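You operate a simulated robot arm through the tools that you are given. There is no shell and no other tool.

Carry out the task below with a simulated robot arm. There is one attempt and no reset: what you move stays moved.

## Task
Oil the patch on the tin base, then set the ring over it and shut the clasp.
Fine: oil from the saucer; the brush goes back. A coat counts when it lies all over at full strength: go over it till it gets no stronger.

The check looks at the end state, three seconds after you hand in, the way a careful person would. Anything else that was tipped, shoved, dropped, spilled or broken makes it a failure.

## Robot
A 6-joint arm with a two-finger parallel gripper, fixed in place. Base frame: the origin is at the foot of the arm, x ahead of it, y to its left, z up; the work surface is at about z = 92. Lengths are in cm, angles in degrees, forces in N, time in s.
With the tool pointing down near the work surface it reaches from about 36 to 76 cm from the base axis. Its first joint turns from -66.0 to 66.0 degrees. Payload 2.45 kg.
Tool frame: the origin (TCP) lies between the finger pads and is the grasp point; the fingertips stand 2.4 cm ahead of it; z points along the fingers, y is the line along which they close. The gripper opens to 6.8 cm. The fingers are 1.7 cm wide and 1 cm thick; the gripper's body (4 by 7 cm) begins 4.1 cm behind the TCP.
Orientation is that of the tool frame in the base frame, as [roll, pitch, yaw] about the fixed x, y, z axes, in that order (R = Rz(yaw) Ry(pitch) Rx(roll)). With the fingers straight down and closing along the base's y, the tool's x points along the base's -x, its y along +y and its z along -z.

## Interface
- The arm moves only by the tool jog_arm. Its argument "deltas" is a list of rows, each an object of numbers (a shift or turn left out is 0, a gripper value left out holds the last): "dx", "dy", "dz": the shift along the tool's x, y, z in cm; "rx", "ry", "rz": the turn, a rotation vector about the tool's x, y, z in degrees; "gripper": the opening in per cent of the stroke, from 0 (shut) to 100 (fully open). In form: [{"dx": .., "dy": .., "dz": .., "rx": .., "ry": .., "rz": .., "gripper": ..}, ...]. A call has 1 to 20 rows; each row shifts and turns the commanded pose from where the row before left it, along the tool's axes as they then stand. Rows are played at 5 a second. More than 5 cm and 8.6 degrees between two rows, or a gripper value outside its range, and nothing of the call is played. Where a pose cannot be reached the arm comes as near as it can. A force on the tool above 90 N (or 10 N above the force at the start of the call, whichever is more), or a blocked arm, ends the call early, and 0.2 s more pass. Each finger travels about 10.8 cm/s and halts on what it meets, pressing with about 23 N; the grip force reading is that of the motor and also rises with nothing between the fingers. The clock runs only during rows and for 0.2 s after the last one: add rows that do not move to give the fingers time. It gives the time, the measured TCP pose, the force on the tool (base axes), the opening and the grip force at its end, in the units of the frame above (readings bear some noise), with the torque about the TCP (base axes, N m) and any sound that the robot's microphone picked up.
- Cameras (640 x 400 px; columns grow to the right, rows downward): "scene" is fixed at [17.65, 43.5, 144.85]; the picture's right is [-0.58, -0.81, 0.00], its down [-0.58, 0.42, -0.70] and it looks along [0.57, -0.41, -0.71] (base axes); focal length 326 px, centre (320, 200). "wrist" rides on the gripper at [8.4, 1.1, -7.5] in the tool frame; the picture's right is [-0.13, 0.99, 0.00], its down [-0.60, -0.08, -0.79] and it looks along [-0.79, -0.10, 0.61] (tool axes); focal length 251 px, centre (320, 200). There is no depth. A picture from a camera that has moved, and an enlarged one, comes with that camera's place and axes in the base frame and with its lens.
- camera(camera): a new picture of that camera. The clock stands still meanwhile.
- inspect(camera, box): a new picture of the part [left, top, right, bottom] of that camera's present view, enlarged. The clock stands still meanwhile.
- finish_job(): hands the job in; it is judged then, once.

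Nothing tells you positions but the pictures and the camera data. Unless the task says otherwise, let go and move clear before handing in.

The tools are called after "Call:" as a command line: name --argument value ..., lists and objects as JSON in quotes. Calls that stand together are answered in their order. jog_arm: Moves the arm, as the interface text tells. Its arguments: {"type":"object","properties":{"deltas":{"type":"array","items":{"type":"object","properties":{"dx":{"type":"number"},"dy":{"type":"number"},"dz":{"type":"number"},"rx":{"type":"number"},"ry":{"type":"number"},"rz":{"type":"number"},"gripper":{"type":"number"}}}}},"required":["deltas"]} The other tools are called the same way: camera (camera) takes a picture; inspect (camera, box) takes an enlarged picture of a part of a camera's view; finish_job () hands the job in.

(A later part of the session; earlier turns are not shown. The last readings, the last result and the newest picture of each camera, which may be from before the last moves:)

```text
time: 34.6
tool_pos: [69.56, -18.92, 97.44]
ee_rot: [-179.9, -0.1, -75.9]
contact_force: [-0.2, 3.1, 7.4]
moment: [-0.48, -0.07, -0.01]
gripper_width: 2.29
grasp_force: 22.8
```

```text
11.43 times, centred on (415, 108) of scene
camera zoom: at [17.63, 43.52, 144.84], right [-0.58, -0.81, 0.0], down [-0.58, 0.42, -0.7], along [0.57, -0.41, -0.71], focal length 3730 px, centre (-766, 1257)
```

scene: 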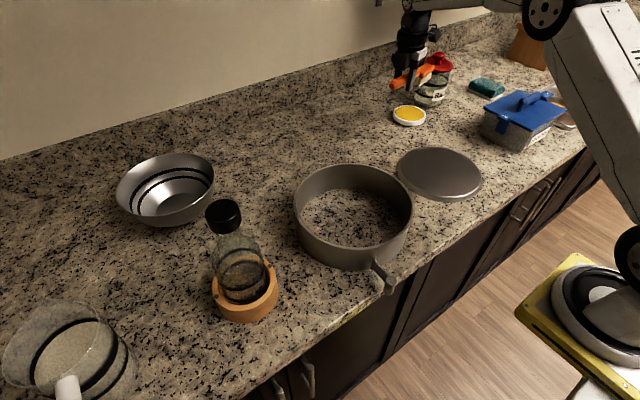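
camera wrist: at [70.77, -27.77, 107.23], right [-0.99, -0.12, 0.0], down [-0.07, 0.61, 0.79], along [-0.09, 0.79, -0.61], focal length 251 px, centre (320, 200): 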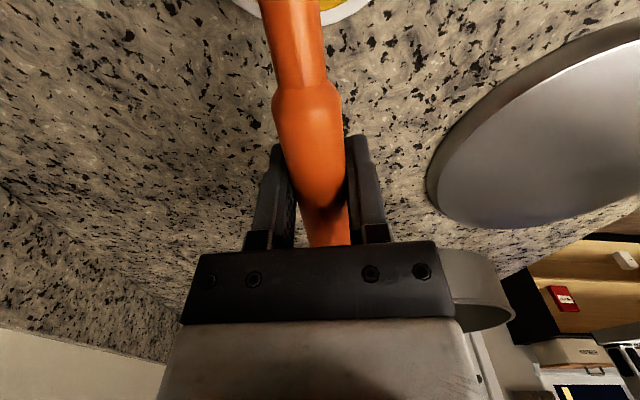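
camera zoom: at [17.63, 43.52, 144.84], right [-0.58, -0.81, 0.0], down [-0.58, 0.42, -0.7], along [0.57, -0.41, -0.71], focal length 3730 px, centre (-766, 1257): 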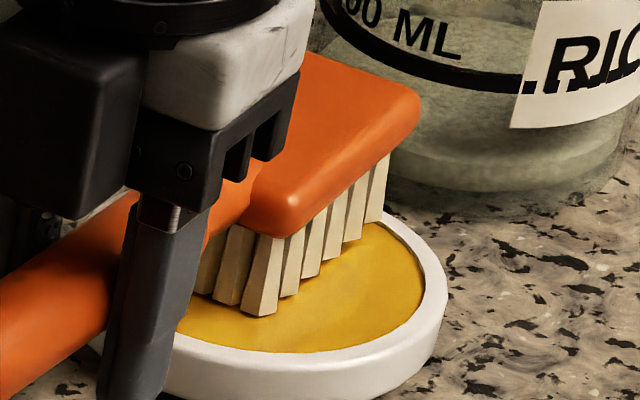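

Call:
jog_arm --deltas '[{}, {}, {"dz": -1}, {"dz": -2}, {"dz": -3}, {"dz": -3}, {"dz": -2}, {}]'

Call:
inspect --camera "scene" --box '[405, 50, 440, 85]'

Call:
inspect --camera "scene" --box '[385, 95, 435, 130]'

```text
time: 36.4
tool_pos: [69.55, -19.06, 108.29]
ee_rot: [-180.0, 0.0, -76.0]
contact_force: [-0.6, -0.3, -1.4]
moment: [0.06, 0.02, 0.0]
gripper_width: 2.31
grasp_force: 22.4
```

```text
11.43 times, centred on (422, 68) of scene
camera zoom: at [17.65, 43.5, 144.85], right [-0.58, -0.81, 0.0], down [-0.58, 0.42, -0.7], along [0.57, -0.41, -0.71], focal length 3730 px, centre (-851, 1714)
```

zoom: 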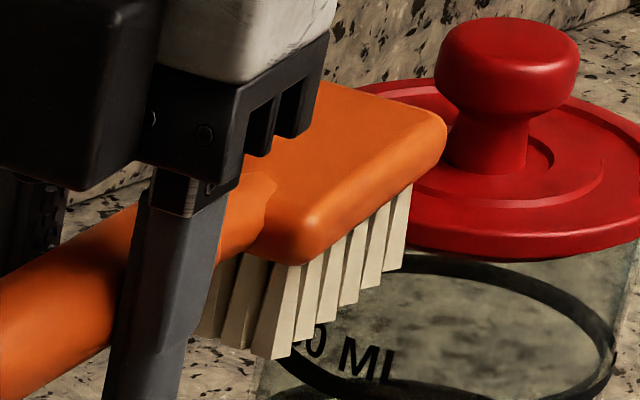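

```text
11.43 times, centred on (410, 112) of scene
camera zoom: at [17.65, 43.5, 144.85], right [-0.58, -0.81, 0.0], down [-0.58, 0.42, -0.7], along [0.57, -0.41, -0.71], focal length 3730 px, centre (-709, 1200)
```

zoom: 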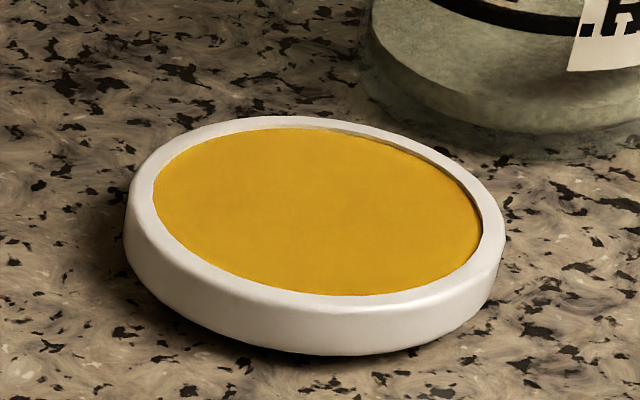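

Saucer unmoved. I'll go test on the disc: turn the brush to point toward the robot and bring the head over the disc centre, about (49.8, -15.7).

Call:
jog_arm --deltas '[{"rz": 8}, {"rz": 8}, {"rz": 8}, {"rz": 8}, {"rz": 8}, {"rz": 8}, {"rz": 8}, {"rz": 8}, {"rz": 8}, {"rz": 8}, {"rz": 8}, {"rz": 8}, {"rz": 8}, {}]'

Call:
jog_arm --deltas '[{"dx": 3, "dy": 1}, {"dx": 3, "dy": 1.2}, {"dx": 3.8, "dy": 1.2}, {"dz": 3}, {"dz": 3}, {}]'

Call:
camera --camera "scene"

Call:
inspect --camera "scene" --box '[380, 80, 500, 210]'

```text
time: 39.4
tool_pos: [69.62, -18.89, 108.46]
ee_rot: [-179.9, 0.1, 179.9]
contact_force: [0.4, -0.3, -0.8]
moment: [-0.03, -0.08, -0.01]
gripper_width: 2.28
grasp_force: 22.7
```

```text
time: 40.8
tool_pos: [59.73, -15.5, 102.42]
ee_rot: [180.0, 0.0, 179.9]
contact_force: [-0.2, -0.5, -0.6]
moment: [-0.03, -0.07, 0.0]
gripper_width: 2.3
grasp_force: 22.9
```

```text
taken
```

scene: 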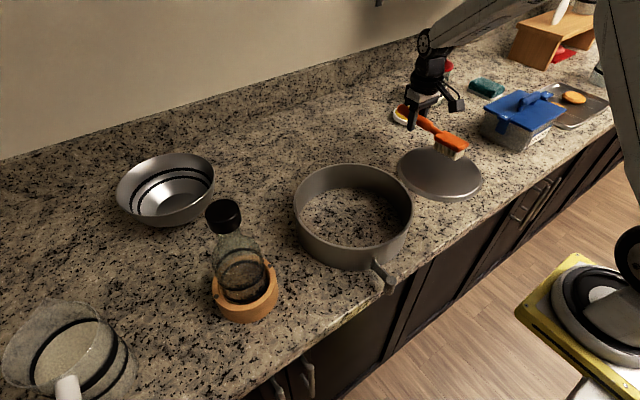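

```text
3.08 times, centred on (440, 145) of scene
camera zoom: at [17.65, 43.5, 144.85], right [-0.58, -0.81, 0.0], down [-0.58, 0.42, -0.7], along [0.57, -0.41, -0.71], focal length 1004 px, centre (-49, 369)
```

zoom: 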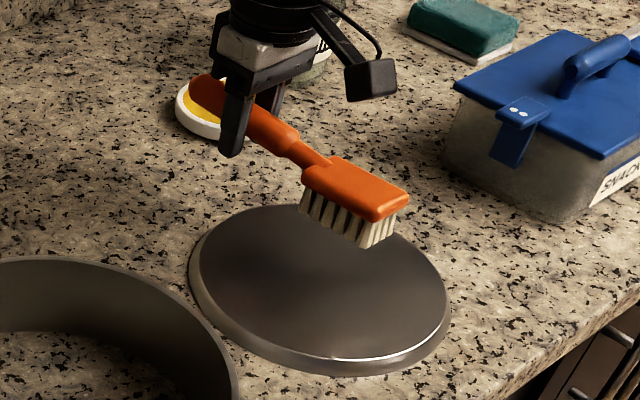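

Call:
jog_arm --deltas '[{"dz": 2.5}, {"dz": 1.5}, {"dz": 0.4}, {"dz": 0.2}, {}]'

Call:
inspect --camera "scene" --box '[390, 110, 490, 205]'

```text
time: 42.0
tool_pos: [59.75, -15.56, 97.76]
ee_rot: [-179.9, 0.0, 179.9]
contact_force: [-0.1, 0.2, -0.6]
moment: [0.0, -0.06, 0.0]
gripper_width: 2.33
grasp_force: 22.3
```

```text
4.21 times, centred on (440, 158) of scene
camera zoom: at [17.65, 43.5, 144.85], right [-0.58, -0.81, 0.0], down [-0.58, 0.42, -0.7], along [0.57, -0.41, -0.71], focal length 1374 px, centre (-185, 379)
```

zoom: 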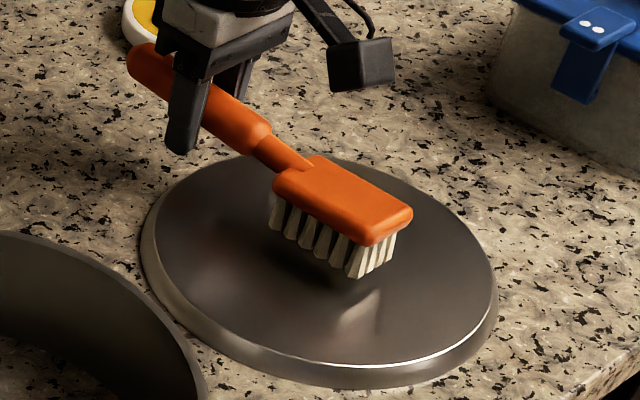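

Call:
jog_arm --deltas '[{"dz": 0.15}, {"dz": 0.15}, {"dz": 0.15}, {}]'

Call:
jog_arm --deltas '[{"dz": 0.1}, {"dz": 0.1}, {}]'

Call:
inspect --camera "scene" --box '[390, 110, 490, 205]'

```text
time: 43.0
tool_pos: [59.88, -15.47, 97.23]
ee_rot: [180.0, 0.0, 179.9]
contact_force: [-0.4, 0.6, -1.2]
moment: [0.02, -0.05, 0.02]
gripper_width: 2.28
grasp_force: 22.8
```

```text
time: 43.8
tool_pos: [59.67, -15.41, 97.08]
ee_rot: [-180.0, 0.0, -179.9]
contact_force: [-0.1, -0.1, -0.7]
moment: [-0.01, -0.09, -0.01]
gripper_width: 2.27
grasp_force: 23.1
```

```text
4.21 times, centred on (440, 158) of scene
camera zoom: at [17.65, 43.5, 144.85], right [-0.58, -0.81, 0.0], down [-0.58, 0.42, -0.7], along [0.57, -0.41, -0.71], focal length 1374 px, centre (-185, 379)
```

zoom: 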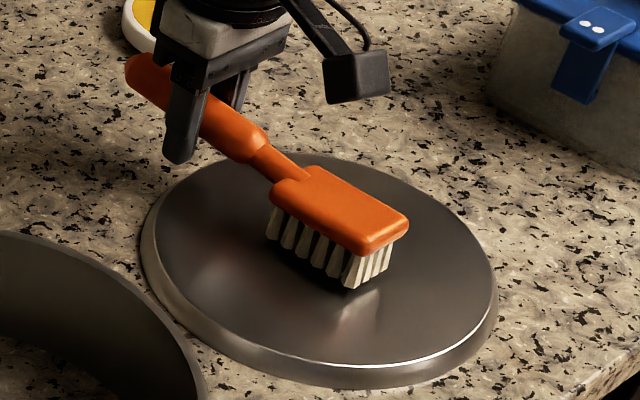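

Call:
jog_arm --deltas '[{"dz": 0.1}, {"dz": 0.1}, {"dz": 0.1}, {}]'

Call:
jog_arm --deltas '[{"dz": 0.1}, {"dz": 0.1}, {}]'

Call:
inspect --camera "scene" --box '[390, 110, 490, 205]'

```text
time: 44.8
tool_pos: [59.76, -15.65, 96.74]
ee_rot: [-179.9, -0.1, 180.0]
contact_force: [-0.6, 0.5, -1.3]
moment: [-0.01, -0.07, 0.0]
gripper_width: 2.28
grasp_force: 22.6
```

```text
time: 45.6
tool_pos: [59.7, -15.53, 96.56]
ee_rot: [-179.9, 0.1, -179.8]
contact_force: [0.1, -1.3, 5.7]
moment: [0.02, 0.45, 0.04]
gripper_width: 2.28
grasp_force: 23.1
```

```text
4.21 times, centred on (440, 158) of scene
camera zoom: at [17.64, 43.5, 144.85], right [-0.58, -0.81, 0.0], down [-0.58, 0.42, -0.7], along [0.57, -0.41, -0.71], focal length 1374 px, centre (-185, 379)
```

zoom: 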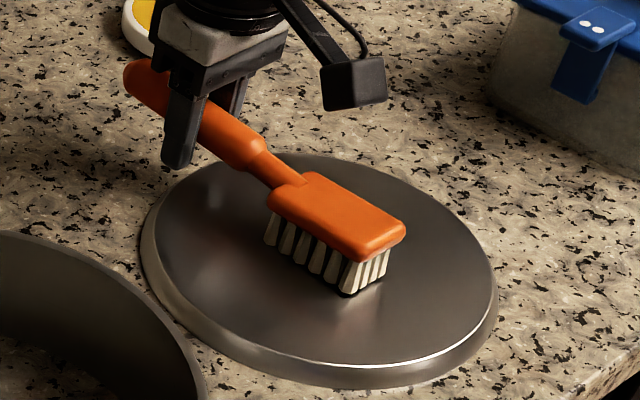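

Contact on the disc at TCP z≈96.6 (6 N). I'll ease off slightly and make a short stroke to see whether a coat appears.

Call:
jog_arm --deltas '[{"dz": -0.1}, {"dy": 0.8}, {"dy": 0.8}, {"dy": 0.8}, {"dy": 0.8}, {}]'

Call:
inspect --camera "scene" --box '[390, 110, 490, 205]'

```text
time: 47.0
tool_pos: [59.71, -12.26, 96.7]
ee_rot: [179.9, 0.0, -180.0]
contact_force: [0.2, 0.3, -1.1]
moment: [0.01, -0.07, 0.02]
gripper_width: 2.3
grasp_force: 23.1
```

```text
4.21 times, centred on (440, 158) of scene
camera zoom: at [17.65, 43.5, 144.85], right [-0.58, -0.81, 0.0], down [-0.58, 0.42, -0.7], along [0.57, -0.41, -0.71], focal length 1374 px, centre (-185, 379)
```

zoom: 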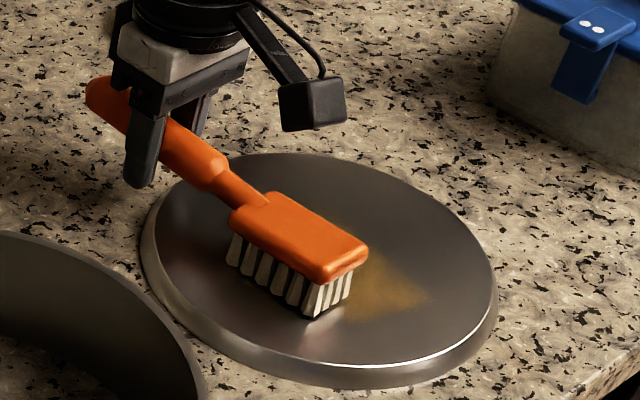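

A yellowish coat is appearing, so the brush is loaded. I lift briefly to see where and how strongly it went on.

Call:
jog_arm --deltas '[{"dz": -2}, {"dz": -3}, {"dx": -4}, {"dx": -4}, {"dx": -4}, {}]'

Call:
inspect --camera "scene" --box '[390, 130, 490, 205]'

```text
time: 48.4
tool_pos: [71.76, -12.18, 101.56]
ee_rot: [180.0, 0.0, -179.9]
contact_force: [0.0, 0.0, -0.5]
moment: [0.0, -0.05, 0.02]
gripper_width: 2.3
grasp_force: 22.6
```

```text
5.33 times, centred on (440, 168) of scene
camera zoom: at [17.65, 43.5, 144.85], right [-0.58, -0.81, 0.0], down [-0.58, 0.42, -0.7], along [0.57, -0.41, -0.71], focal length 1740 px, centre (-320, 373)
```

zoom: 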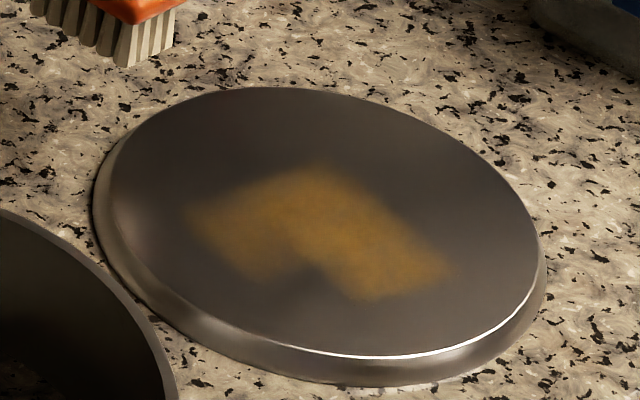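

The coat follows the footprint; the end nearer the robot barely touched, so the brush is pitched slightly up. I'll tilt the tool about 2.5° to press evenly and find contact again at the disc centre.

Call:
jog_arm --deltas '[{"dx": 4, "dy": -1.2}, {"dx": 4, "dy": -1.2}, {"dx": 4, "dy": -1.1}, {"ry": -2.5}, {"dz": 2}, {"dz": 1.5}, {"dz": 0.6}, {}]'

Call:
jog_arm --deltas '[{"dz": 0.1}, {"dz": 0.1}, {"dz": 0.1}, {}]'

```text
time: 50.2
tool_pos: [59.85, -15.89, 97.63]
ee_rot: [-180.0, 2.4, -179.9]
contact_force: [-0.4, 0.3, -0.6]
moment: [-0.03, -0.04, -0.01]
gripper_width: 2.31
grasp_force: 22.9
```

```text
time: 51.2
tool_pos: [59.92, -15.75, 97.15]
ee_rot: [-180.0, 2.5, 180.0]
contact_force: [-0.3, 0.4, -1.3]
moment: [0.03, -0.07, 0.01]
gripper_width: 2.3
grasp_force: 22.8
```

Call:
jog_arm --deltas '[{"dz": 0.1}, {"dz": 0.05}, {}]'

Call:
jog_arm --deltas '[{"dz": 0.05}, {"dz": 0.05}, {}]'

```text
time: 52.0
tool_pos: [59.9, -15.8, 97.04]
ee_rot: [-180.0, 2.5, 179.9]
contact_force: [-1.1, -0.6, -0.1]
moment: [0.0, -0.06, 0.01]
gripper_width: 2.3
grasp_force: 23.2
```

```text
time: 52.8
tool_pos: [59.91, -15.87, 97.07]
ee_rot: [-180.0, 2.4, 180.0]
contact_force: [0.3, 0.2, -0.6]
moment: [0.0, -0.06, -0.02]
gripper_width: 2.29
grasp_force: 23.2
```

Call:
jog_arm --deltas '[{"dz": 0.1}, {}]'

Call:
jog_arm --deltas '[{"dz": 0.1}, {}]'

Call:
inspect --camera "scene" --box '[390, 130, 490, 205]'

```text
time: 53.4
tool_pos: [60.0, -15.77, 96.99]
ee_rot: [-180.0, 2.5, -179.9]
contact_force: [-1.0, -0.3, 4.4]
moment: [0.0, 0.65, 0.02]
gripper_width: 2.32
grasp_force: 23.2
```

```text
time: 54.0
tool_pos: [59.97, -15.76, 96.75]
ee_rot: [179.9, 2.7, 179.9]
contact_force: [-1.1, -0.5, 8.9]
moment: [-0.02, 0.59, -0.03]
gripper_width: 2.3
grasp_force: 22.9
```

```text
5.33 times, centred on (440, 168) of scene
camera zoom: at [17.63, 43.51, 144.85], right [-0.58, -0.81, 0.0], down [-0.58, 0.42, -0.7], along [0.57, -0.41, -0.71], focal length 1740 px, centre (-320, 373)
```

zoom: 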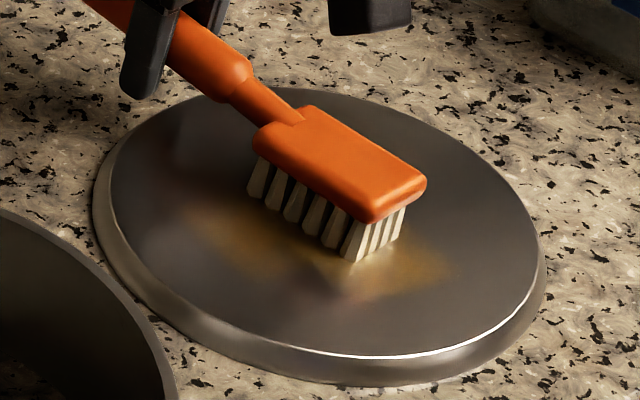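

Call:
jog_arm --deltas '[{"dz": -0.1}, {"dy": 0.8}, {"dy": 0.8}, {"dy": 0.8}, {"dy": 0.8}, {"dy": 0.8}, {"dy": 0.8}, {"dy": 0.8}, {}]'

Call:
inspect --camera "scene" --box '[390, 130, 490, 205]'

```text
time: 56.0
tool_pos: [60.06, -10.18, 97.12]
ee_rot: [180.0, 2.5, -180.0]
contact_force: [0.6, -0.6, -0.2]
moment: [0.0, -0.09, -0.04]
gripper_width: 2.27
grasp_force: 23.2
```

```text
5.33 times, centred on (440, 168) of scene
camera zoom: at [17.65, 43.5, 144.85], right [-0.58, -0.81, 0.0], down [-0.58, 0.42, -0.7], along [0.57, -0.41, -0.71], focal length 1740 px, centre (-320, 373)
```

zoom: 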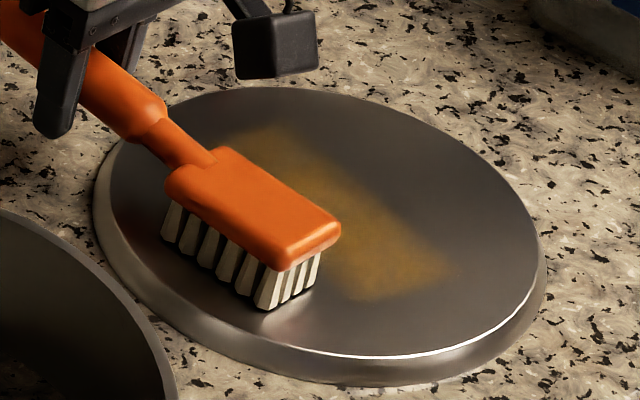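

Call:
jog_arm --deltas '[{"dz": 0.1}, {}]'

Call:
jog_arm --deltas '[{"dz": 0.05}, {}]'

```text
time: 56.6
tool_pos: [60.03, -10.06, 96.86]
ee_rot: [180.0, 2.5, -179.9]
contact_force: [-1.4, -0.2, 0.0]
moment: [-0.05, -0.09, 0.02]
gripper_width: 2.34
grasp_force: 22.7
```

```text
time: 57.2
tool_pos: [59.99, -10.22, 96.93]
ee_rot: [-179.9, 2.5, -180.0]
contact_force: [0.2, 0.1, 2.8]
moment: [-0.02, 0.12, 0.01]
gripper_width: 2.3
grasp_force: 23.1
```

Light contact found (~3.5 N). A touch more pressure, then a full stroke across the disc in -y.

Call:
jog_arm --deltas '[{"dz": 0.06}, {"dy": -0.8}, {"dy": -0.8}, {"dy": -0.8}, {"dy": -0.8}, {"dy": -0.8}, {}]'

Call:
inspect --camera "scene" --box '[390, 130, 490, 205]'

```text
time: 58.8
tool_pos: [59.95, -14.3, 96.75]
ee_rot: [180.0, 2.4, 180.0]
contact_force: [-0.6, 1.3, 3.5]
moment: [-0.03, 0.24, -0.11]
gripper_width: 2.27
grasp_force: 23.2
```

```text
5.33 times, centred on (440, 168) of scene
camera zoom: at [17.64, 43.51, 144.84], right [-0.58, -0.81, 0.0], down [-0.58, 0.42, -0.7], along [0.57, -0.41, -0.71], focal length 1740 px, centre (-320, 373)
```

zoom: 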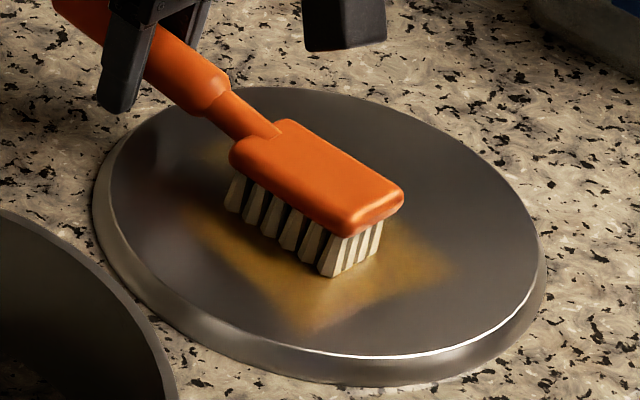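

Call:
jog_arm --deltas '[{"dy": -0.8}, {"dy": -0.8}, {"dy": -0.8}, {"dy": -0.8}, {"dy": -0.8}, {"dy": -0.8}, {"dy": -0.8}, {"dy": -0.8}, {"dy": -0.8}, {}]'

Call:
inspect --camera "scene" --box '[390, 130, 490, 205]'

```text
time: 61.0
tool_pos: [59.93, -21.39, 96.61]
ee_rot: [180.0, 2.4, 180.0]
contact_force: [-0.4, 1.6, 4.4]
moment: [-0.01, 0.32, -0.11]
gripper_width: 2.28
grasp_force: 23.2
```

```text
5.33 times, centred on (440, 168) of scene
camera zoom: at [17.64, 43.51, 144.84], right [-0.58, -0.81, 0.0], down [-0.58, 0.42, -0.7], along [0.57, -0.41, -0.71], focal length 1740 px, centre (-320, 373)
```

zoom: 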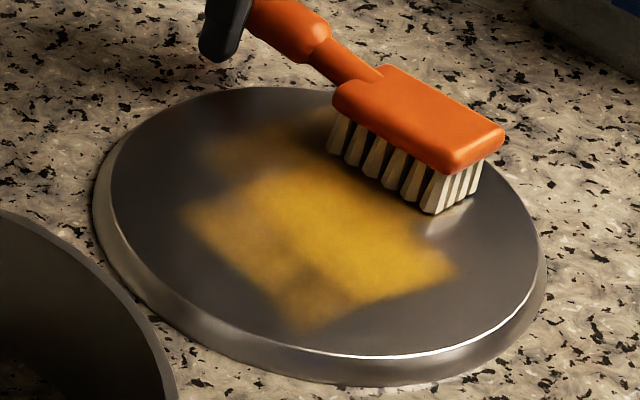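

Call:
jog_arm --deltas '[{"dz": -2}, {"dz": -3}, {"dx": -4}, {"dx": -4}, {"dx": -2}, {}]'

Call:
inspect --camera "scene" --box '[390, 130, 490, 205]'

Call:
camera --camera "wrist"

```text
time: 62.4
tool_pos: [69.58, -21.44, 102.28]
ee_rot: [180.0, 2.5, -179.9]
contact_force: [0.4, 0.1, -0.3]
moment: [0.0, -0.02, 0.02]
gripper_width: 2.29
grasp_force: 22.9
```

```text
5.33 times, centred on (440, 168) of scene
camera zoom: at [17.65, 43.5, 144.85], right [-0.58, -0.81, 0.0], down [-0.58, 0.42, -0.7], along [0.57, -0.41, -0.71], focal length 1740 px, centre (-320, 373)
```

zoom: 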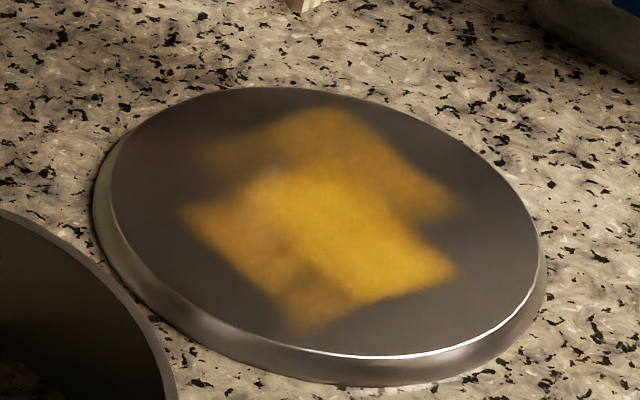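

```text
taken
camera wrist: at [60.88, -20.35, 109.33], right [0.13, 0.99, 0.01], down [0.57, -0.08, 0.82], along [0.81, -0.1, -0.57], focal length 251 px, centre (320, 200)
```

wrist: 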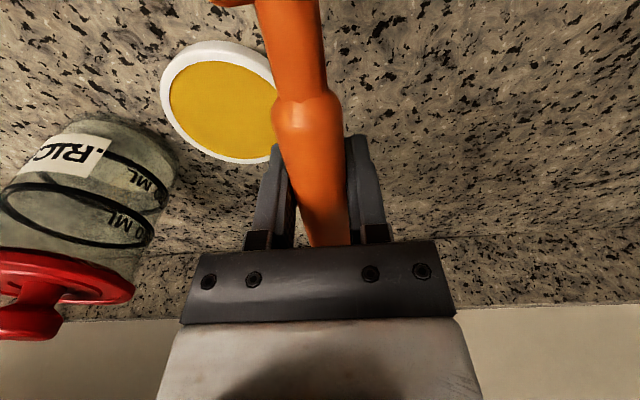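

I now see the coat lies within a square patch about 12×12 cm, turned ~11°, with corners near (45.6,-9.3), (57.4,-11.7), (43.2,-21.1), (55,-23.4). I'll now brush systematically in lanes; first the lane nearest the robot, with slightly more tilt so the whole head touches.

Call:
jog_arm --deltas '[{"dx": 3, "dy": 3}, {"dx": 3.5, "dy": 3.5}, {"dx": 3.5, "dy": 3}, {"dx": 3.3, "dy": 1.5}, {"ry": -1.5}, {"dz": 2}, {"dz": 1.2}, {"dz": 0.5}, {}]'

Call:
inspect --camera "scene" --box '[390, 130, 490, 205]'

```text
time: 64.4
tool_pos: [56.73, -10.54, 97.85]
ee_rot: [-179.9, 4.0, -180.0]
contact_force: [-0.2, -0.1, -0.6]
moment: [0.01, -0.07, 0.02]
gripper_width: 2.31
grasp_force: 23.1
```

```text
5.33 times, centred on (440, 168) of scene
camera zoom: at [17.65, 43.5, 144.85], right [-0.58, -0.81, 0.0], down [-0.58, 0.42, -0.7], along [0.57, -0.41, -0.71], focal length 1740 px, centre (-320, 373)
```

zoom: 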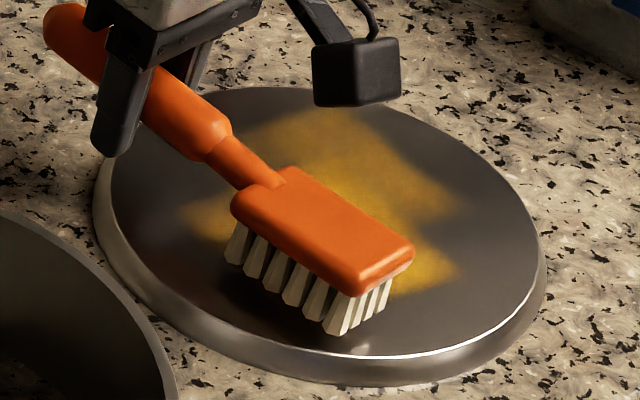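

Call:
jog_arm --deltas '[{"dz": 0.2}, {"dz": 0.15}, {"dz": 0.1}, {}]'

Call:
jog_arm --deltas '[{"dz": 0.1}, {}]'

Call:
jog_arm --deltas '[{"dz": 0.1}, {}]'

```text
time: 65.4
tool_pos: [56.62, -10.42, 97.54]
ee_rot: [-179.9, 3.9, 179.9]
contact_force: [0.0, 0.0, -1.3]
moment: [-0.01, -0.07, 0.02]
gripper_width: 2.29
grasp_force: 23.0
```

```text
time: 66.0
tool_pos: [56.7, -10.42, 97.39]
ee_rot: [-179.9, 4.0, 179.9]
contact_force: [-0.6, -0.6, -0.3]
moment: [0.01, -0.09, -0.03]
gripper_width: 2.33
grasp_force: 22.6
```

```text
time: 66.6
tool_pos: [56.67, -10.38, 97.24]
ee_rot: [179.9, 4.0, -180.0]
contact_force: [0.1, -0.2, -0.5]
moment: [-0.03, -0.06, 0.02]
gripper_width: 2.28
grasp_force: 22.6
```

Call:
jog_arm --deltas '[{"dz": 0.1}, {}]'

Call:
jog_arm --deltas '[{"dz": 0.07}, {}]'

Call:
jog_arm --deltas '[{"dz": 0.07}, {}]'

```text
time: 67.2
tool_pos: [56.84, -10.48, 97.19]
ee_rot: [-180.0, 4.1, -180.0]
contact_force: [-0.3, 0.6, -1.1]
moment: [-0.01, -0.05, -0.01]
gripper_width: 2.29
grasp_force: 23.4
```

```text
time: 67.8
tool_pos: [56.68, -10.47, 97.08]
ee_rot: [180.0, 3.9, 180.0]
contact_force: [-0.4, 0.8, -1.3]
moment: [-0.03, -0.05, 0.02]
gripper_width: 2.27
grasp_force: 23.1
```

```text
time: 68.4
tool_pos: [56.83, -10.4, 96.97]
ee_rot: [180.0, 3.9, 179.9]
contact_force: [-0.5, -0.2, -0.9]
moment: [0.0, -0.07, 0.02]
gripper_width: 2.28
grasp_force: 22.3
```

Call:
jog_arm --deltas '[{"dz": 0.07}, {}]'

Call:
jog_arm --deltas '[{"dz": 0.07}, {}]'

Call:
inspect --camera "scene" --box '[390, 130, 490, 205]'

```text
time: 69.0
tool_pos: [56.73, -10.47, 96.89]
ee_rot: [-180.0, 4.0, 180.0]
contact_force: [0.1, 0.3, 1.9]
moment: [-0.01, 0.32, -0.08]
gripper_width: 2.28
grasp_force: 22.8
```

```text
time: 69.6
tool_pos: [56.76, -10.36, 96.88]
ee_rot: [-179.9, 4.1, -179.9]
contact_force: [0.9, -0.3, 5.1]
moment: [-0.01, 0.63, -0.03]
gripper_width: 2.29
grasp_force: 22.7
```

```text
5.33 times, centred on (440, 168) of scene
camera zoom: at [17.64, 43.51, 144.85], right [-0.58, -0.81, 0.0], down [-0.58, 0.42, -0.7], along [0.57, -0.41, -0.71], focal length 1740 px, centre (-320, 373)
```

zoom: 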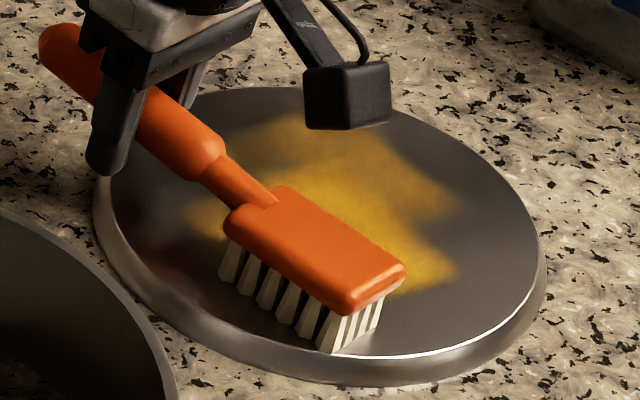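

Good contact spread (centroid ~11 cm along the brush). Stroking across in -y.

Call:
jog_arm --deltas '[{"dy": -0.7}, {"dy": -0.7}, {"dy": -0.7}, {"dy": -0.7}, {"dy": -0.7}, {"dy": -0.7}, {"dy": -0.7}, {"dy": -0.7}, {"dy": -0.7}, {}]'

Call:
inspect --camera "scene" --box '[390, 130, 490, 205]'

```text
time: 71.8
tool_pos: [56.82, -16.82, 96.81]
ee_rot: [180.0, 4.0, -180.0]
contact_force: [-0.2, 0.0, -0.2]
moment: [0.0, -0.08, 0.0]
gripper_width: 2.28
grasp_force: 23.0
```

```text
5.33 times, centred on (440, 168) of scene
camera zoom: at [17.65, 43.5, 144.85], right [-0.58, -0.81, 0.0], down [-0.58, 0.42, -0.7], along [0.57, -0.41, -0.71], focal length 1740 px, centre (-320, 373)
```

zoom: 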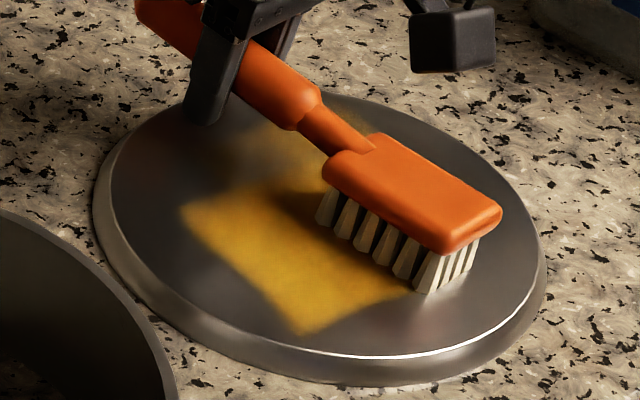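

Call:
jog_arm --deltas '[{"dz": 0.08}, {}]'

Call:
jog_arm --deltas '[{"dz": 0.07}, {}]'

```text
time: 72.4
tool_pos: [56.87, -16.78, 96.82]
ee_rot: [179.9, 4.1, -179.9]
contact_force: [-0.4, 0.0, 10.0]
moment: [-0.05, 0.64, -0.04]
gripper_width: 2.29
grasp_force: 22.7
```

```text
time: 73.0
tool_pos: [56.79, -16.77, 96.77]
ee_rot: [-179.9, 4.1, -179.9]
contact_force: [2.8, -1.2, 10.6]
moment: [-0.05, 0.57, 0.11]
gripper_width: 2.3
grasp_force: 23.0
```

Call:
jog_arm --deltas '[{"dz": -0.2}, {"ry": -1}, {}]'

Call:
jog_arm --deltas '[{"dz": 0.05}, {}]'

```text
time: 73.8
tool_pos: [56.74, -16.78, 96.77]
ee_rot: [180.0, 4.9, -180.0]
contact_force: [0.4, -0.6, -0.6]
moment: [0.0, -0.05, 0.0]
gripper_width: 2.29
grasp_force: 23.0
```

```text
time: 74.4
tool_pos: [56.8, -16.73, 96.86]
ee_rot: [180.0, 5.0, -179.9]
contact_force: [0.4, -0.1, 0.4]
moment: [0.02, -0.04, 0.02]
gripper_width: 2.31
grasp_force: 23.2
```

Call:
jog_arm --deltas '[{"dz": 0.04}, {}]'

Call:
jog_arm --deltas '[{"dy": -0.7}, {"dy": -0.7}, {"dy": -0.7}, {"dy": -0.7}, {"dy": -0.7}, {"dy": -0.7}, {"dy": -0.7}, {}]'

Call:
inspect --camera "scene" --box '[390, 130, 490, 205]'

```text
time: 75.0
tool_pos: [56.78, -16.74, 96.8]
ee_rot: [-180.0, 5.0, -179.9]
contact_force: [-1.3, 0.7, 1.8]
moment: [0.0, 0.24, -0.04]
gripper_width: 2.28
grasp_force: 23.0
```

```text
time: 76.8
tool_pos: [56.94, -21.6, 96.89]
ee_rot: [-180.0, 5.0, 180.0]
contact_force: [0.9, -0.1, 0.9]
moment: [0.0, -0.06, -0.05]
gripper_width: 2.27
grasp_force: 22.7
```

```text
5.33 times, centred on (440, 168) of scene
camera zoom: at [17.65, 43.5, 144.85], right [-0.58, -0.81, 0.0], down [-0.58, 0.42, -0.7], along [0.57, -0.41, -0.71], focal length 1740 px, centre (-320, 373)
```

zoom: 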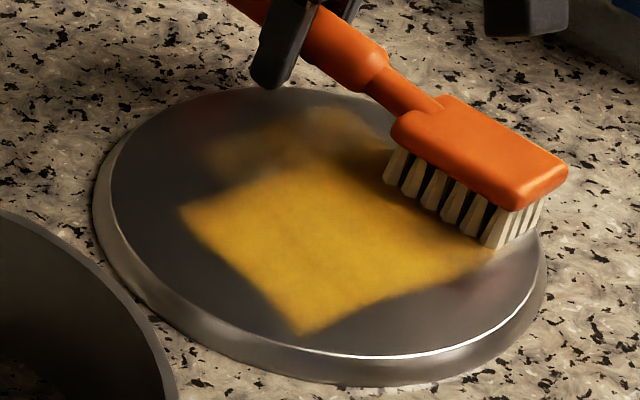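

The patch's edge is now clear (corner near (44,-21)). Return stroke along the same lane for strength.

Call:
jog_arm --deltas '[{"dz": 0.04}, {"dy": 0.7}, {"dy": 0.7}, {"dy": 0.7}, {"dy": 0.7}, {"dy": 0.7}, {"dy": 0.7}, {"dy": 0.7}, {"dy": 0.7}, {"dy": 0.7}, {"dy": 0.7}, {"dy": 0.7}, {"dy": 0.7}, {"dy": 0.7}, {"dy": 0.7}, {"dy": 0.7}, {"dy": 0.7}, {}]'

Call:
inspect --camera "scene" --box '[390, 130, 490, 205]'

```text
time: 80.6
tool_pos: [56.84, -10.49, 96.87]
ee_rot: [180.0, 5.0, -179.8]
contact_force: [0.1, 0.3, 0.0]
moment: [0.0, -0.05, 0.01]
gripper_width: 2.28
grasp_force: 23.5
```

```text
5.33 times, centred on (440, 168) of scene
camera zoom: at [17.65, 43.5, 144.85], right [-0.58, -0.81, 0.0], down [-0.58, 0.42, -0.7], along [0.57, -0.41, -0.71], focal length 1740 px, centre (-320, 373)
```

zoom: 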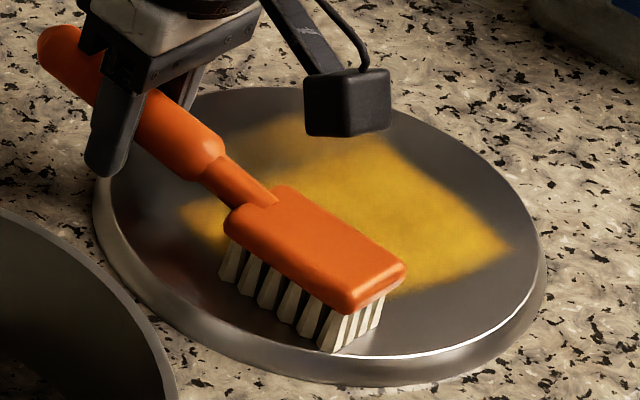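

Call:
jog_arm --deltas '[{"dz": -1}, {"dx": -4.28, "dz": 0.37}, {"dx": -4.28, "dz": 0.37}, {"dz": 0.6}, {}]'

Call:
jog_arm --deltas '[{"dz": 0.2}, {"dz": 0.1}, {}]'

Call:
inspect --camera "scene" --box '[390, 130, 490, 205]'

```text
time: 81.8
tool_pos: [65.39, -10.42, 97.2]
ee_rot: [179.9, 5.0, 180.0]
contact_force: [-0.1, -0.4, -0.2]
moment: [0.03, -0.06, 0.0]
gripper_width: 2.29
grasp_force: 23.1
```

```text
time: 82.6
tool_pos: [65.35, -10.45, 96.91]
ee_rot: [180.0, 4.9, 180.0]
contact_force: [0.3, 0.0, 0.2]
moment: [0.01, -0.09, 0.01]
gripper_width: 2.27
grasp_force: 23.4
```

```text
5.33 times, centred on (440, 168) of scene
camera zoom: at [17.65, 43.5, 144.85], right [-0.58, -0.81, 0.0], down [-0.58, 0.42, -0.7], along [0.57, -0.41, -0.71], focal length 1740 px, centre (-320, 373)
```

zoom: 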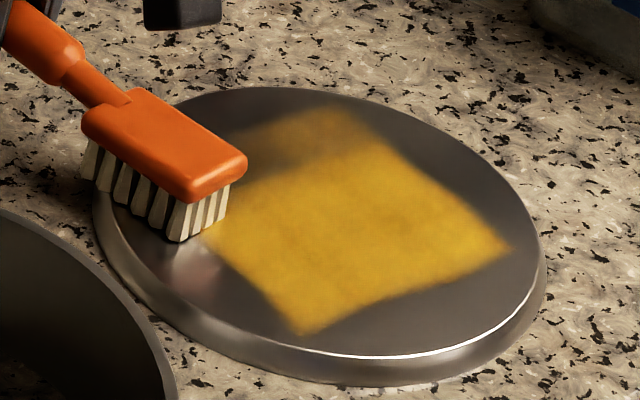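

Call:
jog_arm --deltas '[{"dz": 0.07}, {}]'

Call:
jog_arm --deltas '[{"dz": 0.05}, {}]'

```text
time: 83.2
tool_pos: [65.43, -10.52, 96.79]
ee_rot: [-180.0, 5.0, -180.0]
contact_force: [-0.3, 0.3, -0.4]
moment: [0.01, -0.09, -0.01]
gripper_width: 2.29
grasp_force: 23.2
```

```text
time: 83.8
tool_pos: [65.43, -10.47, 96.83]
ee_rot: [180.0, 5.0, -179.9]
contact_force: [0.3, 1.1, 1.7]
moment: [-0.08, 0.08, 0.05]
gripper_width: 2.32
grasp_force: 23.5
```

Contact (~2.5 N). Stroke in -y along the far lane.

Call:
jog_arm --deltas '[{"dz": 0.02, "dy": -0.7}, {"dy": -0.7}, {"dy": -0.7}, {"dy": -0.7}, {"dy": -0.7}, {"dy": -0.7}, {"dy": -0.7}, {"dy": -0.7}, {"dy": -0.7}, {}]'

Call:
inspect --camera "scene" --box '[390, 130, 490, 205]'

```text
time: 86.0
tool_pos: [65.43, -16.91, 96.75]
ee_rot: [-180.0, 5.0, -179.9]
contact_force: [-1.0, -0.3, 2.0]
moment: [0.06, 0.06, -0.07]
gripper_width: 2.3
grasp_force: 22.9
```

```text
5.33 times, centred on (440, 168) of scene
camera zoom: at [17.64, 43.51, 144.85], right [-0.58, -0.81, 0.0], down [-0.58, 0.42, -0.7], along [0.57, -0.41, -0.71], focal length 1740 px, centre (-320, 373)
```

zoom: 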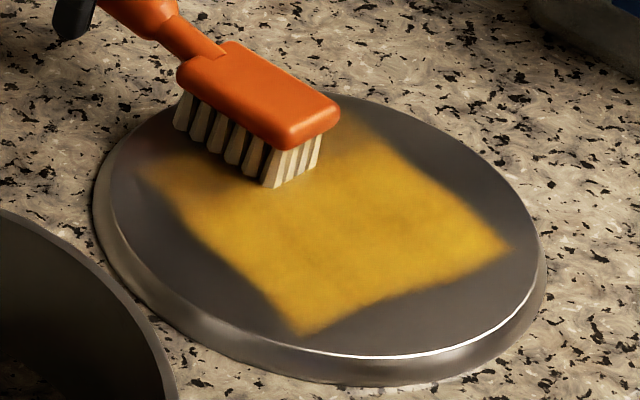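

Call:
jog_arm --deltas '[{"dz": 0.02, "dy": -0.7}, {"dy": -0.7}, {"dy": -0.7}, {"dy": -0.7}, {"dy": -0.7}, {"dy": -0.7}, {"dy": -0.7}, {"dy": -0.7}, {"dy": -0.7}, {}]'

Call:
inspect --camera "scene" --box '[390, 130, 490, 205]'

```text
time: 88.2
tool_pos: [65.32, -23.04, 96.69]
ee_rot: [180.0, 4.9, 179.9]
contact_force: [-0.3, 1.2, 2.6]
moment: [0.09, 0.26, -0.08]
gripper_width: 2.31
grasp_force: 22.5
```

```text
5.33 times, centred on (440, 168) of scene
camera zoom: at [17.64, 43.51, 144.84], right [-0.58, -0.81, 0.0], down [-0.58, 0.42, -0.7], along [0.57, -0.41, -0.71], focal length 1740 px, centre (-320, 373)
```

zoom: 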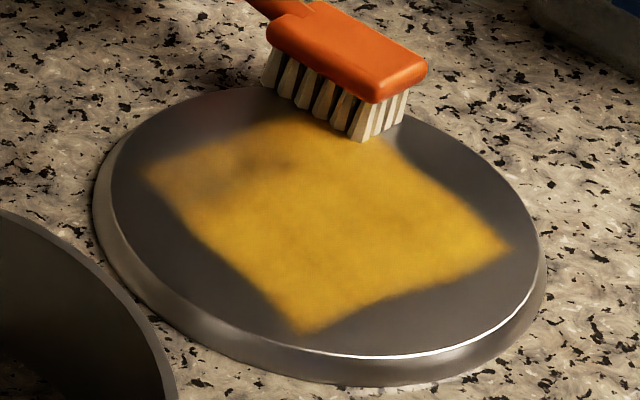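

The patch is a square; the upper-left area is weaker. Return stroke along this far lane.

Call:
jog_arm --deltas '[{"dz": 0.02, "dy": 0.7}, {"dy": 0.7}, {"dy": 0.7}, {"dy": 0.7}, {"dy": 0.7}, {"dy": 0.7}, {"dy": 0.7}, {"dy": 0.7}, {"dy": 0.7}, {"dz": 0.02, "dy": 0.7}, {"dy": 0.7}, {"dy": 0.7}, {"dy": 0.7}, {"dy": 0.7}, {"dy": 0.7}, {"dy": 0.7}, {"dy": 0.7}, {"dy": 0.7}, {}]'

Call:
inspect --camera "scene" --box '[390, 130, 490, 205]'

```text
time: 92.2
tool_pos: [65.38, -10.33, 96.81]
ee_rot: [179.9, 5.0, 180.0]
contact_force: [-0.5, 0.2, -1.4]
moment: [-0.03, -0.04, 0.01]
gripper_width: 2.27
grasp_force: 22.8
```

```text
5.33 times, centred on (440, 168) of scene
camera zoom: at [17.65, 43.5, 144.85], right [-0.58, -0.81, 0.0], down [-0.58, 0.42, -0.7], along [0.57, -0.41, -0.71], focal length 1740 px, centre (-320, 373)
```

zoom: 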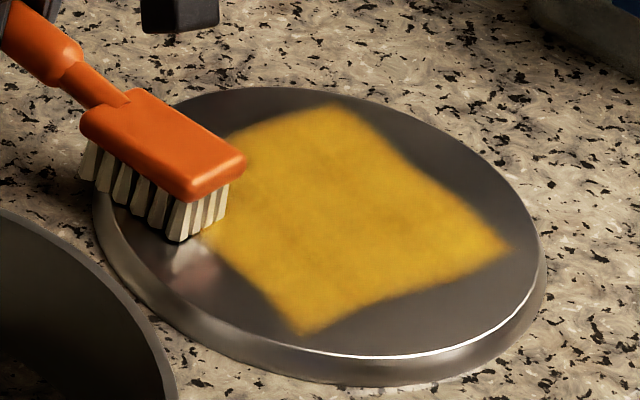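

Call:
jog_arm --deltas '[{"dz": -0.5}, {"dx": 4.38, "dz": -0.38}, {"dz": 0.4}, {"dz": 0.1}, {}]'

Call:
jog_arm --deltas '[{"dz": 0.06}, {}]'

```text
time: 93.4
tool_pos: [60.87, -10.3, 96.69]
ee_rot: [180.0, 5.0, -180.0]
contact_force: [-2.2, 0.4, 3.5]
moment: [0.06, 0.31, -0.04]
gripper_width: 2.27
grasp_force: 23.6
```

```text
time: 94.0
tool_pos: [60.99, -10.32, 96.54]
ee_rot: [179.9, 5.1, -179.9]
contact_force: [-0.5, 0.8, 8.9]
moment: [0.0, 0.59, 0.0]
gripper_width: 2.27
grasp_force: 23.5
```

Call:
jog_arm --deltas '[{"dz": -0.05}, {"dy": -0.7}, {"dy": -0.7}, {"dy": -0.7}, {"dy": -0.7}, {"dy": -0.7}, {"dy": -0.7}, {"dy": -0.7}, {"dy": -0.7}, {"dy": -0.7}, {"dy": -0.7}, {"dy": -0.7}, {"dy": -0.7}, {"dy": -0.7}, {"dy": -0.7}, {"dy": -0.7}, {"dy": -0.7}, {"dy": -0.7}, {"dy": -0.7}, {}]'

Call:
inspect --camera "scene" --box '[390, 130, 490, 205]'

```text
time: 98.2
tool_pos: [61.07, -23.04, 96.64]
ee_rot: [-179.9, 5.0, 180.0]
contact_force: [0.1, 0.2, -0.8]
moment: [0.0, -0.06, 0.02]
gripper_width: 2.29
grasp_force: 22.8
```

```text
5.33 times, centred on (440, 168) of scene
camera zoom: at [17.65, 43.5, 144.85], right [-0.58, -0.81, 0.0], down [-0.58, 0.42, -0.7], along [0.57, -0.41, -0.71], focal length 1740 px, centre (-320, 373)
```

zoom: 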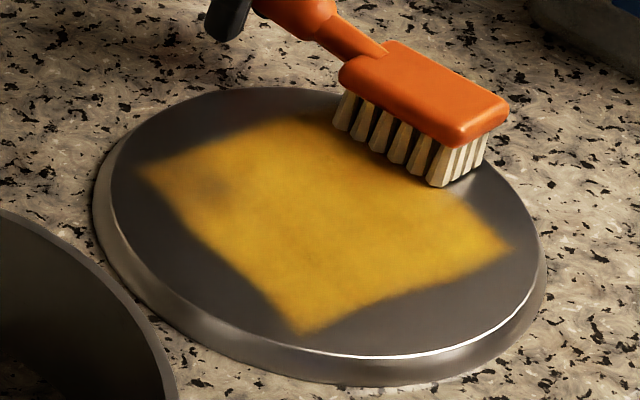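

Call:
jog_arm --deltas '[{"dz": 0.06}, {}]'

Call:
jog_arm --deltas '[{"dz": 0.03, "dy": 0.7}, {"dy": 0.7}, {"dy": 0.7}, {"dy": 0.7}, {"dy": 0.7}, {"dy": 0.7}, {"dy": 0.7}, {"dy": 0.7}, {"dy": 0.7}, {"dy": 0.7}, {"dy": 0.7}, {"dy": 0.7}, {"dy": 0.7}, {"dy": 0.7}, {"dy": 0.7}, {"dy": 0.7}, {"dy": 0.7}, {"dy": 0.7}, {"dy": 0.7}, {}]'

Call:
inspect --camera "scene" --box '[390, 130, 490, 205]'

```text
time: 98.8
tool_pos: [61.1, -22.95, 96.63]
ee_rot: [180.0, 5.1, -179.8]
contact_force: [-2.0, -1.4, 7.9]
moment: [-0.01, 0.66, 0.04]
gripper_width: 2.26
grasp_force: 23.3
```

```text
time: 103.0
tool_pos: [60.99, -9.64, 96.7]
ee_rot: [180.0, 5.0, -180.0]
contact_force: [0.3, 0.3, -0.2]
moment: [0.0, -0.1, 0.02]
gripper_width: 2.26
grasp_force: 22.6
```

```text
5.33 times, centred on (440, 168) of scene
camera zoom: at [17.65, 43.5, 144.85], right [-0.58, -0.81, 0.0], down [-0.58, 0.42, -0.7], along [0.57, -0.41, -0.71], focal length 1740 px, centre (-320, 373)
```

zoom: 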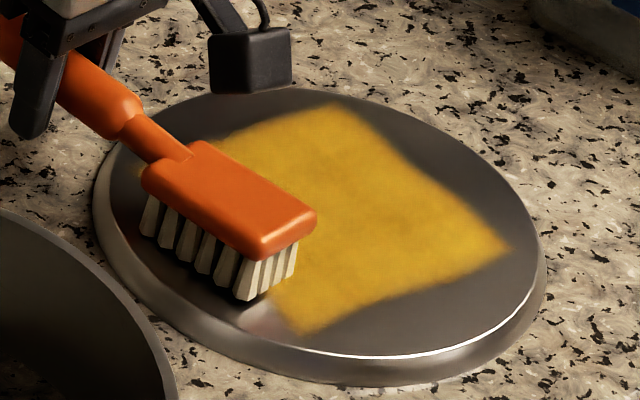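

Call:
jog_arm --deltas '[{"dz": -2}, {"dz": -2}, {"dx": -4, "dz": 0.3}, {"dx": -4, "dz": 0.3}, {"dx": -2}, {}]'

Call:
inspect --camera "scene" --box '[410, 142, 480, 202]'

```text
time: 104.4
tool_pos: [70.55, -9.6, 100.76]
ee_rot: [179.9, 4.9, 180.0]
contact_force: [-0.7, -0.2, -1.1]
moment: [-0.02, -0.09, -0.03]
gripper_width: 2.27
grasp_force: 22.8
```

```text
6.67 times, centred on (445, 172) of scene
camera zoom: at [17.65, 43.5, 144.85], right [-0.58, -0.81, 0.0], down [-0.58, 0.42, -0.7], along [0.57, -0.41, -0.71], focal length 2176 px, centre (-513, 387)
```

zoom: 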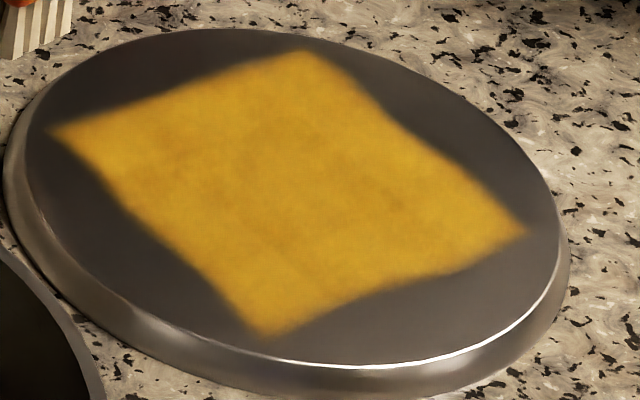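

The coat fills the square quite evenly. To be sure it reaches full strength, I'll reload from the saucer and do a full second round. Lifting and turning (about the vertical) back to the saucer.

Call:
jog_arm --deltas '[{"dz": -3.5}, {"dz": -3.7}, {"rx": -0.697, "rz": -7.97}, {"rx": -0.697, "rz": -7.97}, {"rx": -0.697, "rz": -7.97}, {"rx": -0.697, "rz": -7.97}, {"rx": -0.697, "rz": -7.97}, {"rx": -0.697, "rz": -7.97}, {"rx": -0.697, "rz": -7.97}, {"rx": -0.697, "rz": -7.97}, {"rx": -0.697, "rz": -7.97}, {"rx": -0.697, "rz": -7.97}, {"rx": -0.697, "rz": -7.97}, {"rx": -0.697, "rz": -7.97}, {"rx": -0.697, "rz": -7.97}, {}]'

```text
time: 107.8
tool_pos: [70.05, -9.63, 108.02]
ee_rot: [-180.0, 4.9, -75.8]
contact_force: [-0.6, -0.6, -0.4]
moment: [0.07, 0.01, -0.01]
gripper_width: 2.28
grasp_force: 23.4
```

Call:
jog_arm --deltas '[{"dx": 2.9, "dy": 0.9, "dz": -0.26}, {"dx": 3.0, "dy": 0.96, "dz": -0.26}, {"dx": 2.93, "dy": 0.9, "dz": -0.25}, {"dz": 3}, {"dz": 3}, {"dz": 2}, {}]'

Call:
inspect --camera "scene" --box '[385, 80, 435, 130]'

```text
time: 109.4
tool_pos: [69.35, -18.21, 100.13]
ee_rot: [180.0, 5.1, -75.9]
contact_force: [0.5, -0.5, -1.6]
moment: [0.05, 0.02, 0.01]
gripper_width: 2.3
grasp_force: 22.9
```

```text
8.00 times, centred on (410, 105) of scene
camera zoom: at [17.65, 43.5, 144.85], right [-0.58, -0.81, 0.0], down [-0.58, 0.42, -0.7], along [0.57, -0.41, -0.71], focal length 2611 px, centre (-400, 960)
```

zoom: 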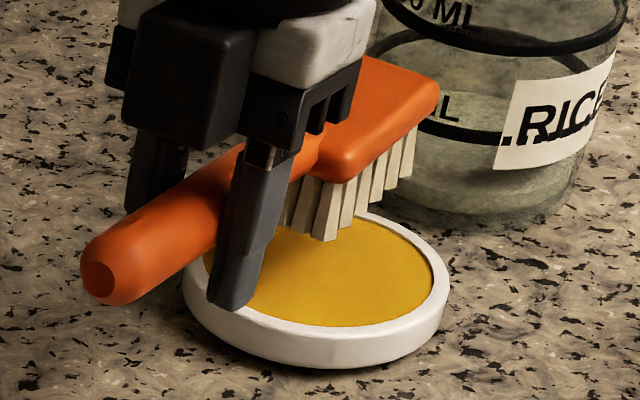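

Call:
jog_arm --deltas '[{"dx": 0.9}, {"dz": 1.5}, {"dz": 0.6}, {}]'

Call:
jog_arm --deltas '[{"dz": 0.12}, {"dz": 0.1}, {}]'

Call:
inspect --camera "scene" --box '[385, 80, 435, 130]'

```text
time: 110.4
tool_pos: [69.48, -18.98, 97.96]
ee_rot: [-180.0, 5.0, -75.8]
contact_force: [0.3, 0.3, -0.8]
moment: [0.07, -0.01, -0.01]
gripper_width: 2.3
grasp_force: 23.2
```

```text
time: 111.2
tool_pos: [69.51, -18.93, 97.65]
ee_rot: [180.0, 5.0, -75.9]
contact_force: [-0.6, -0.1, -0.3]
moment: [0.07, -0.02, 0.01]
gripper_width: 2.28
grasp_force: 22.9
```

```text
8.00 times, centred on (410, 105) of scene
camera zoom: at [17.65, 43.5, 144.85], right [-0.58, -0.81, 0.0], down [-0.58, 0.42, -0.7], along [0.57, -0.41, -0.71], focal length 2611 px, centre (-400, 960)
```

zoom: 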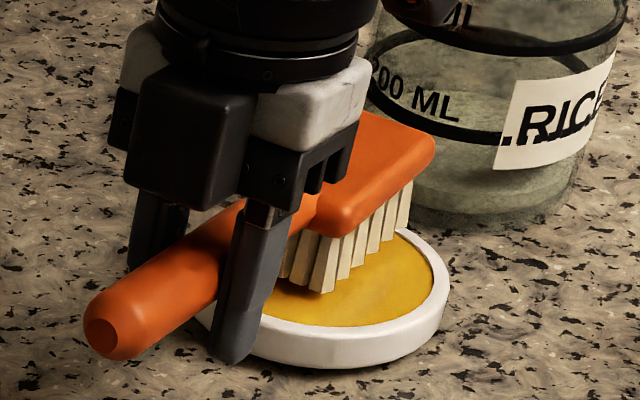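

Call:
jog_arm --deltas '[{"dz": 0.1}, {}]'

Call:
jog_arm --deltas '[{"dz": 0.08}, {}]'

```text
time: 111.8
tool_pos: [69.5, -19.09, 97.63]
ee_rot: [-180.0, 5.0, -76.0]
contact_force: [-1.1, 0.1, -0.7]
moment: [0.06, 0.03, -0.04]
gripper_width: 2.29
grasp_force: 23.5
```

```text
time: 112.4
tool_pos: [69.44, -18.91, 97.52]
ee_rot: [-180.0, 5.0, -75.9]
contact_force: [-0.8, -0.3, -1.8]
moment: [0.08, 0.02, 0.01]
gripper_width: 2.3
grasp_force: 23.0
```

Call:
jog_arm --deltas '[{"dz": 0.08}, {}]'

Call:
jog_arm --deltas '[{"dz": 0.08}, {}]'

Call:
inspect --camera "scene" --box '[385, 80, 435, 130]'

```text
time: 113.0
tool_pos: [69.52, -18.99, 97.37]
ee_rot: [180.0, 4.9, -75.9]
contact_force: [-0.2, 0.3, 0.0]
moment: [0.06, 0.04, 0.03]
gripper_width: 2.29
grasp_force: 23.0
```

```text
time: 113.6
tool_pos: [69.44, -18.95, 97.38]
ee_rot: [-179.9, 5.0, -75.9]
contact_force: [0.0, 0.4, -0.6]
moment: [0.07, 0.03, -0.01]
gripper_width: 2.33
grasp_force: 22.7
```

```text
8.00 times, centred on (410, 105) of scene
camera zoom: at [17.65, 43.5, 144.85], right [-0.58, -0.81, 0.0], down [-0.58, 0.42, -0.7], along [0.57, -0.41, -0.71], focal length 2611 px, centre (-400, 960)
```

zoom: 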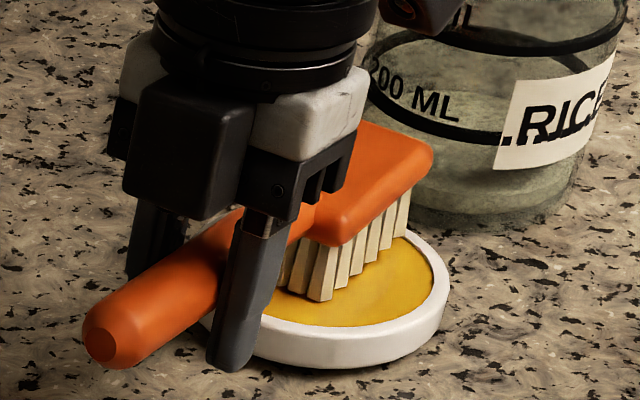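

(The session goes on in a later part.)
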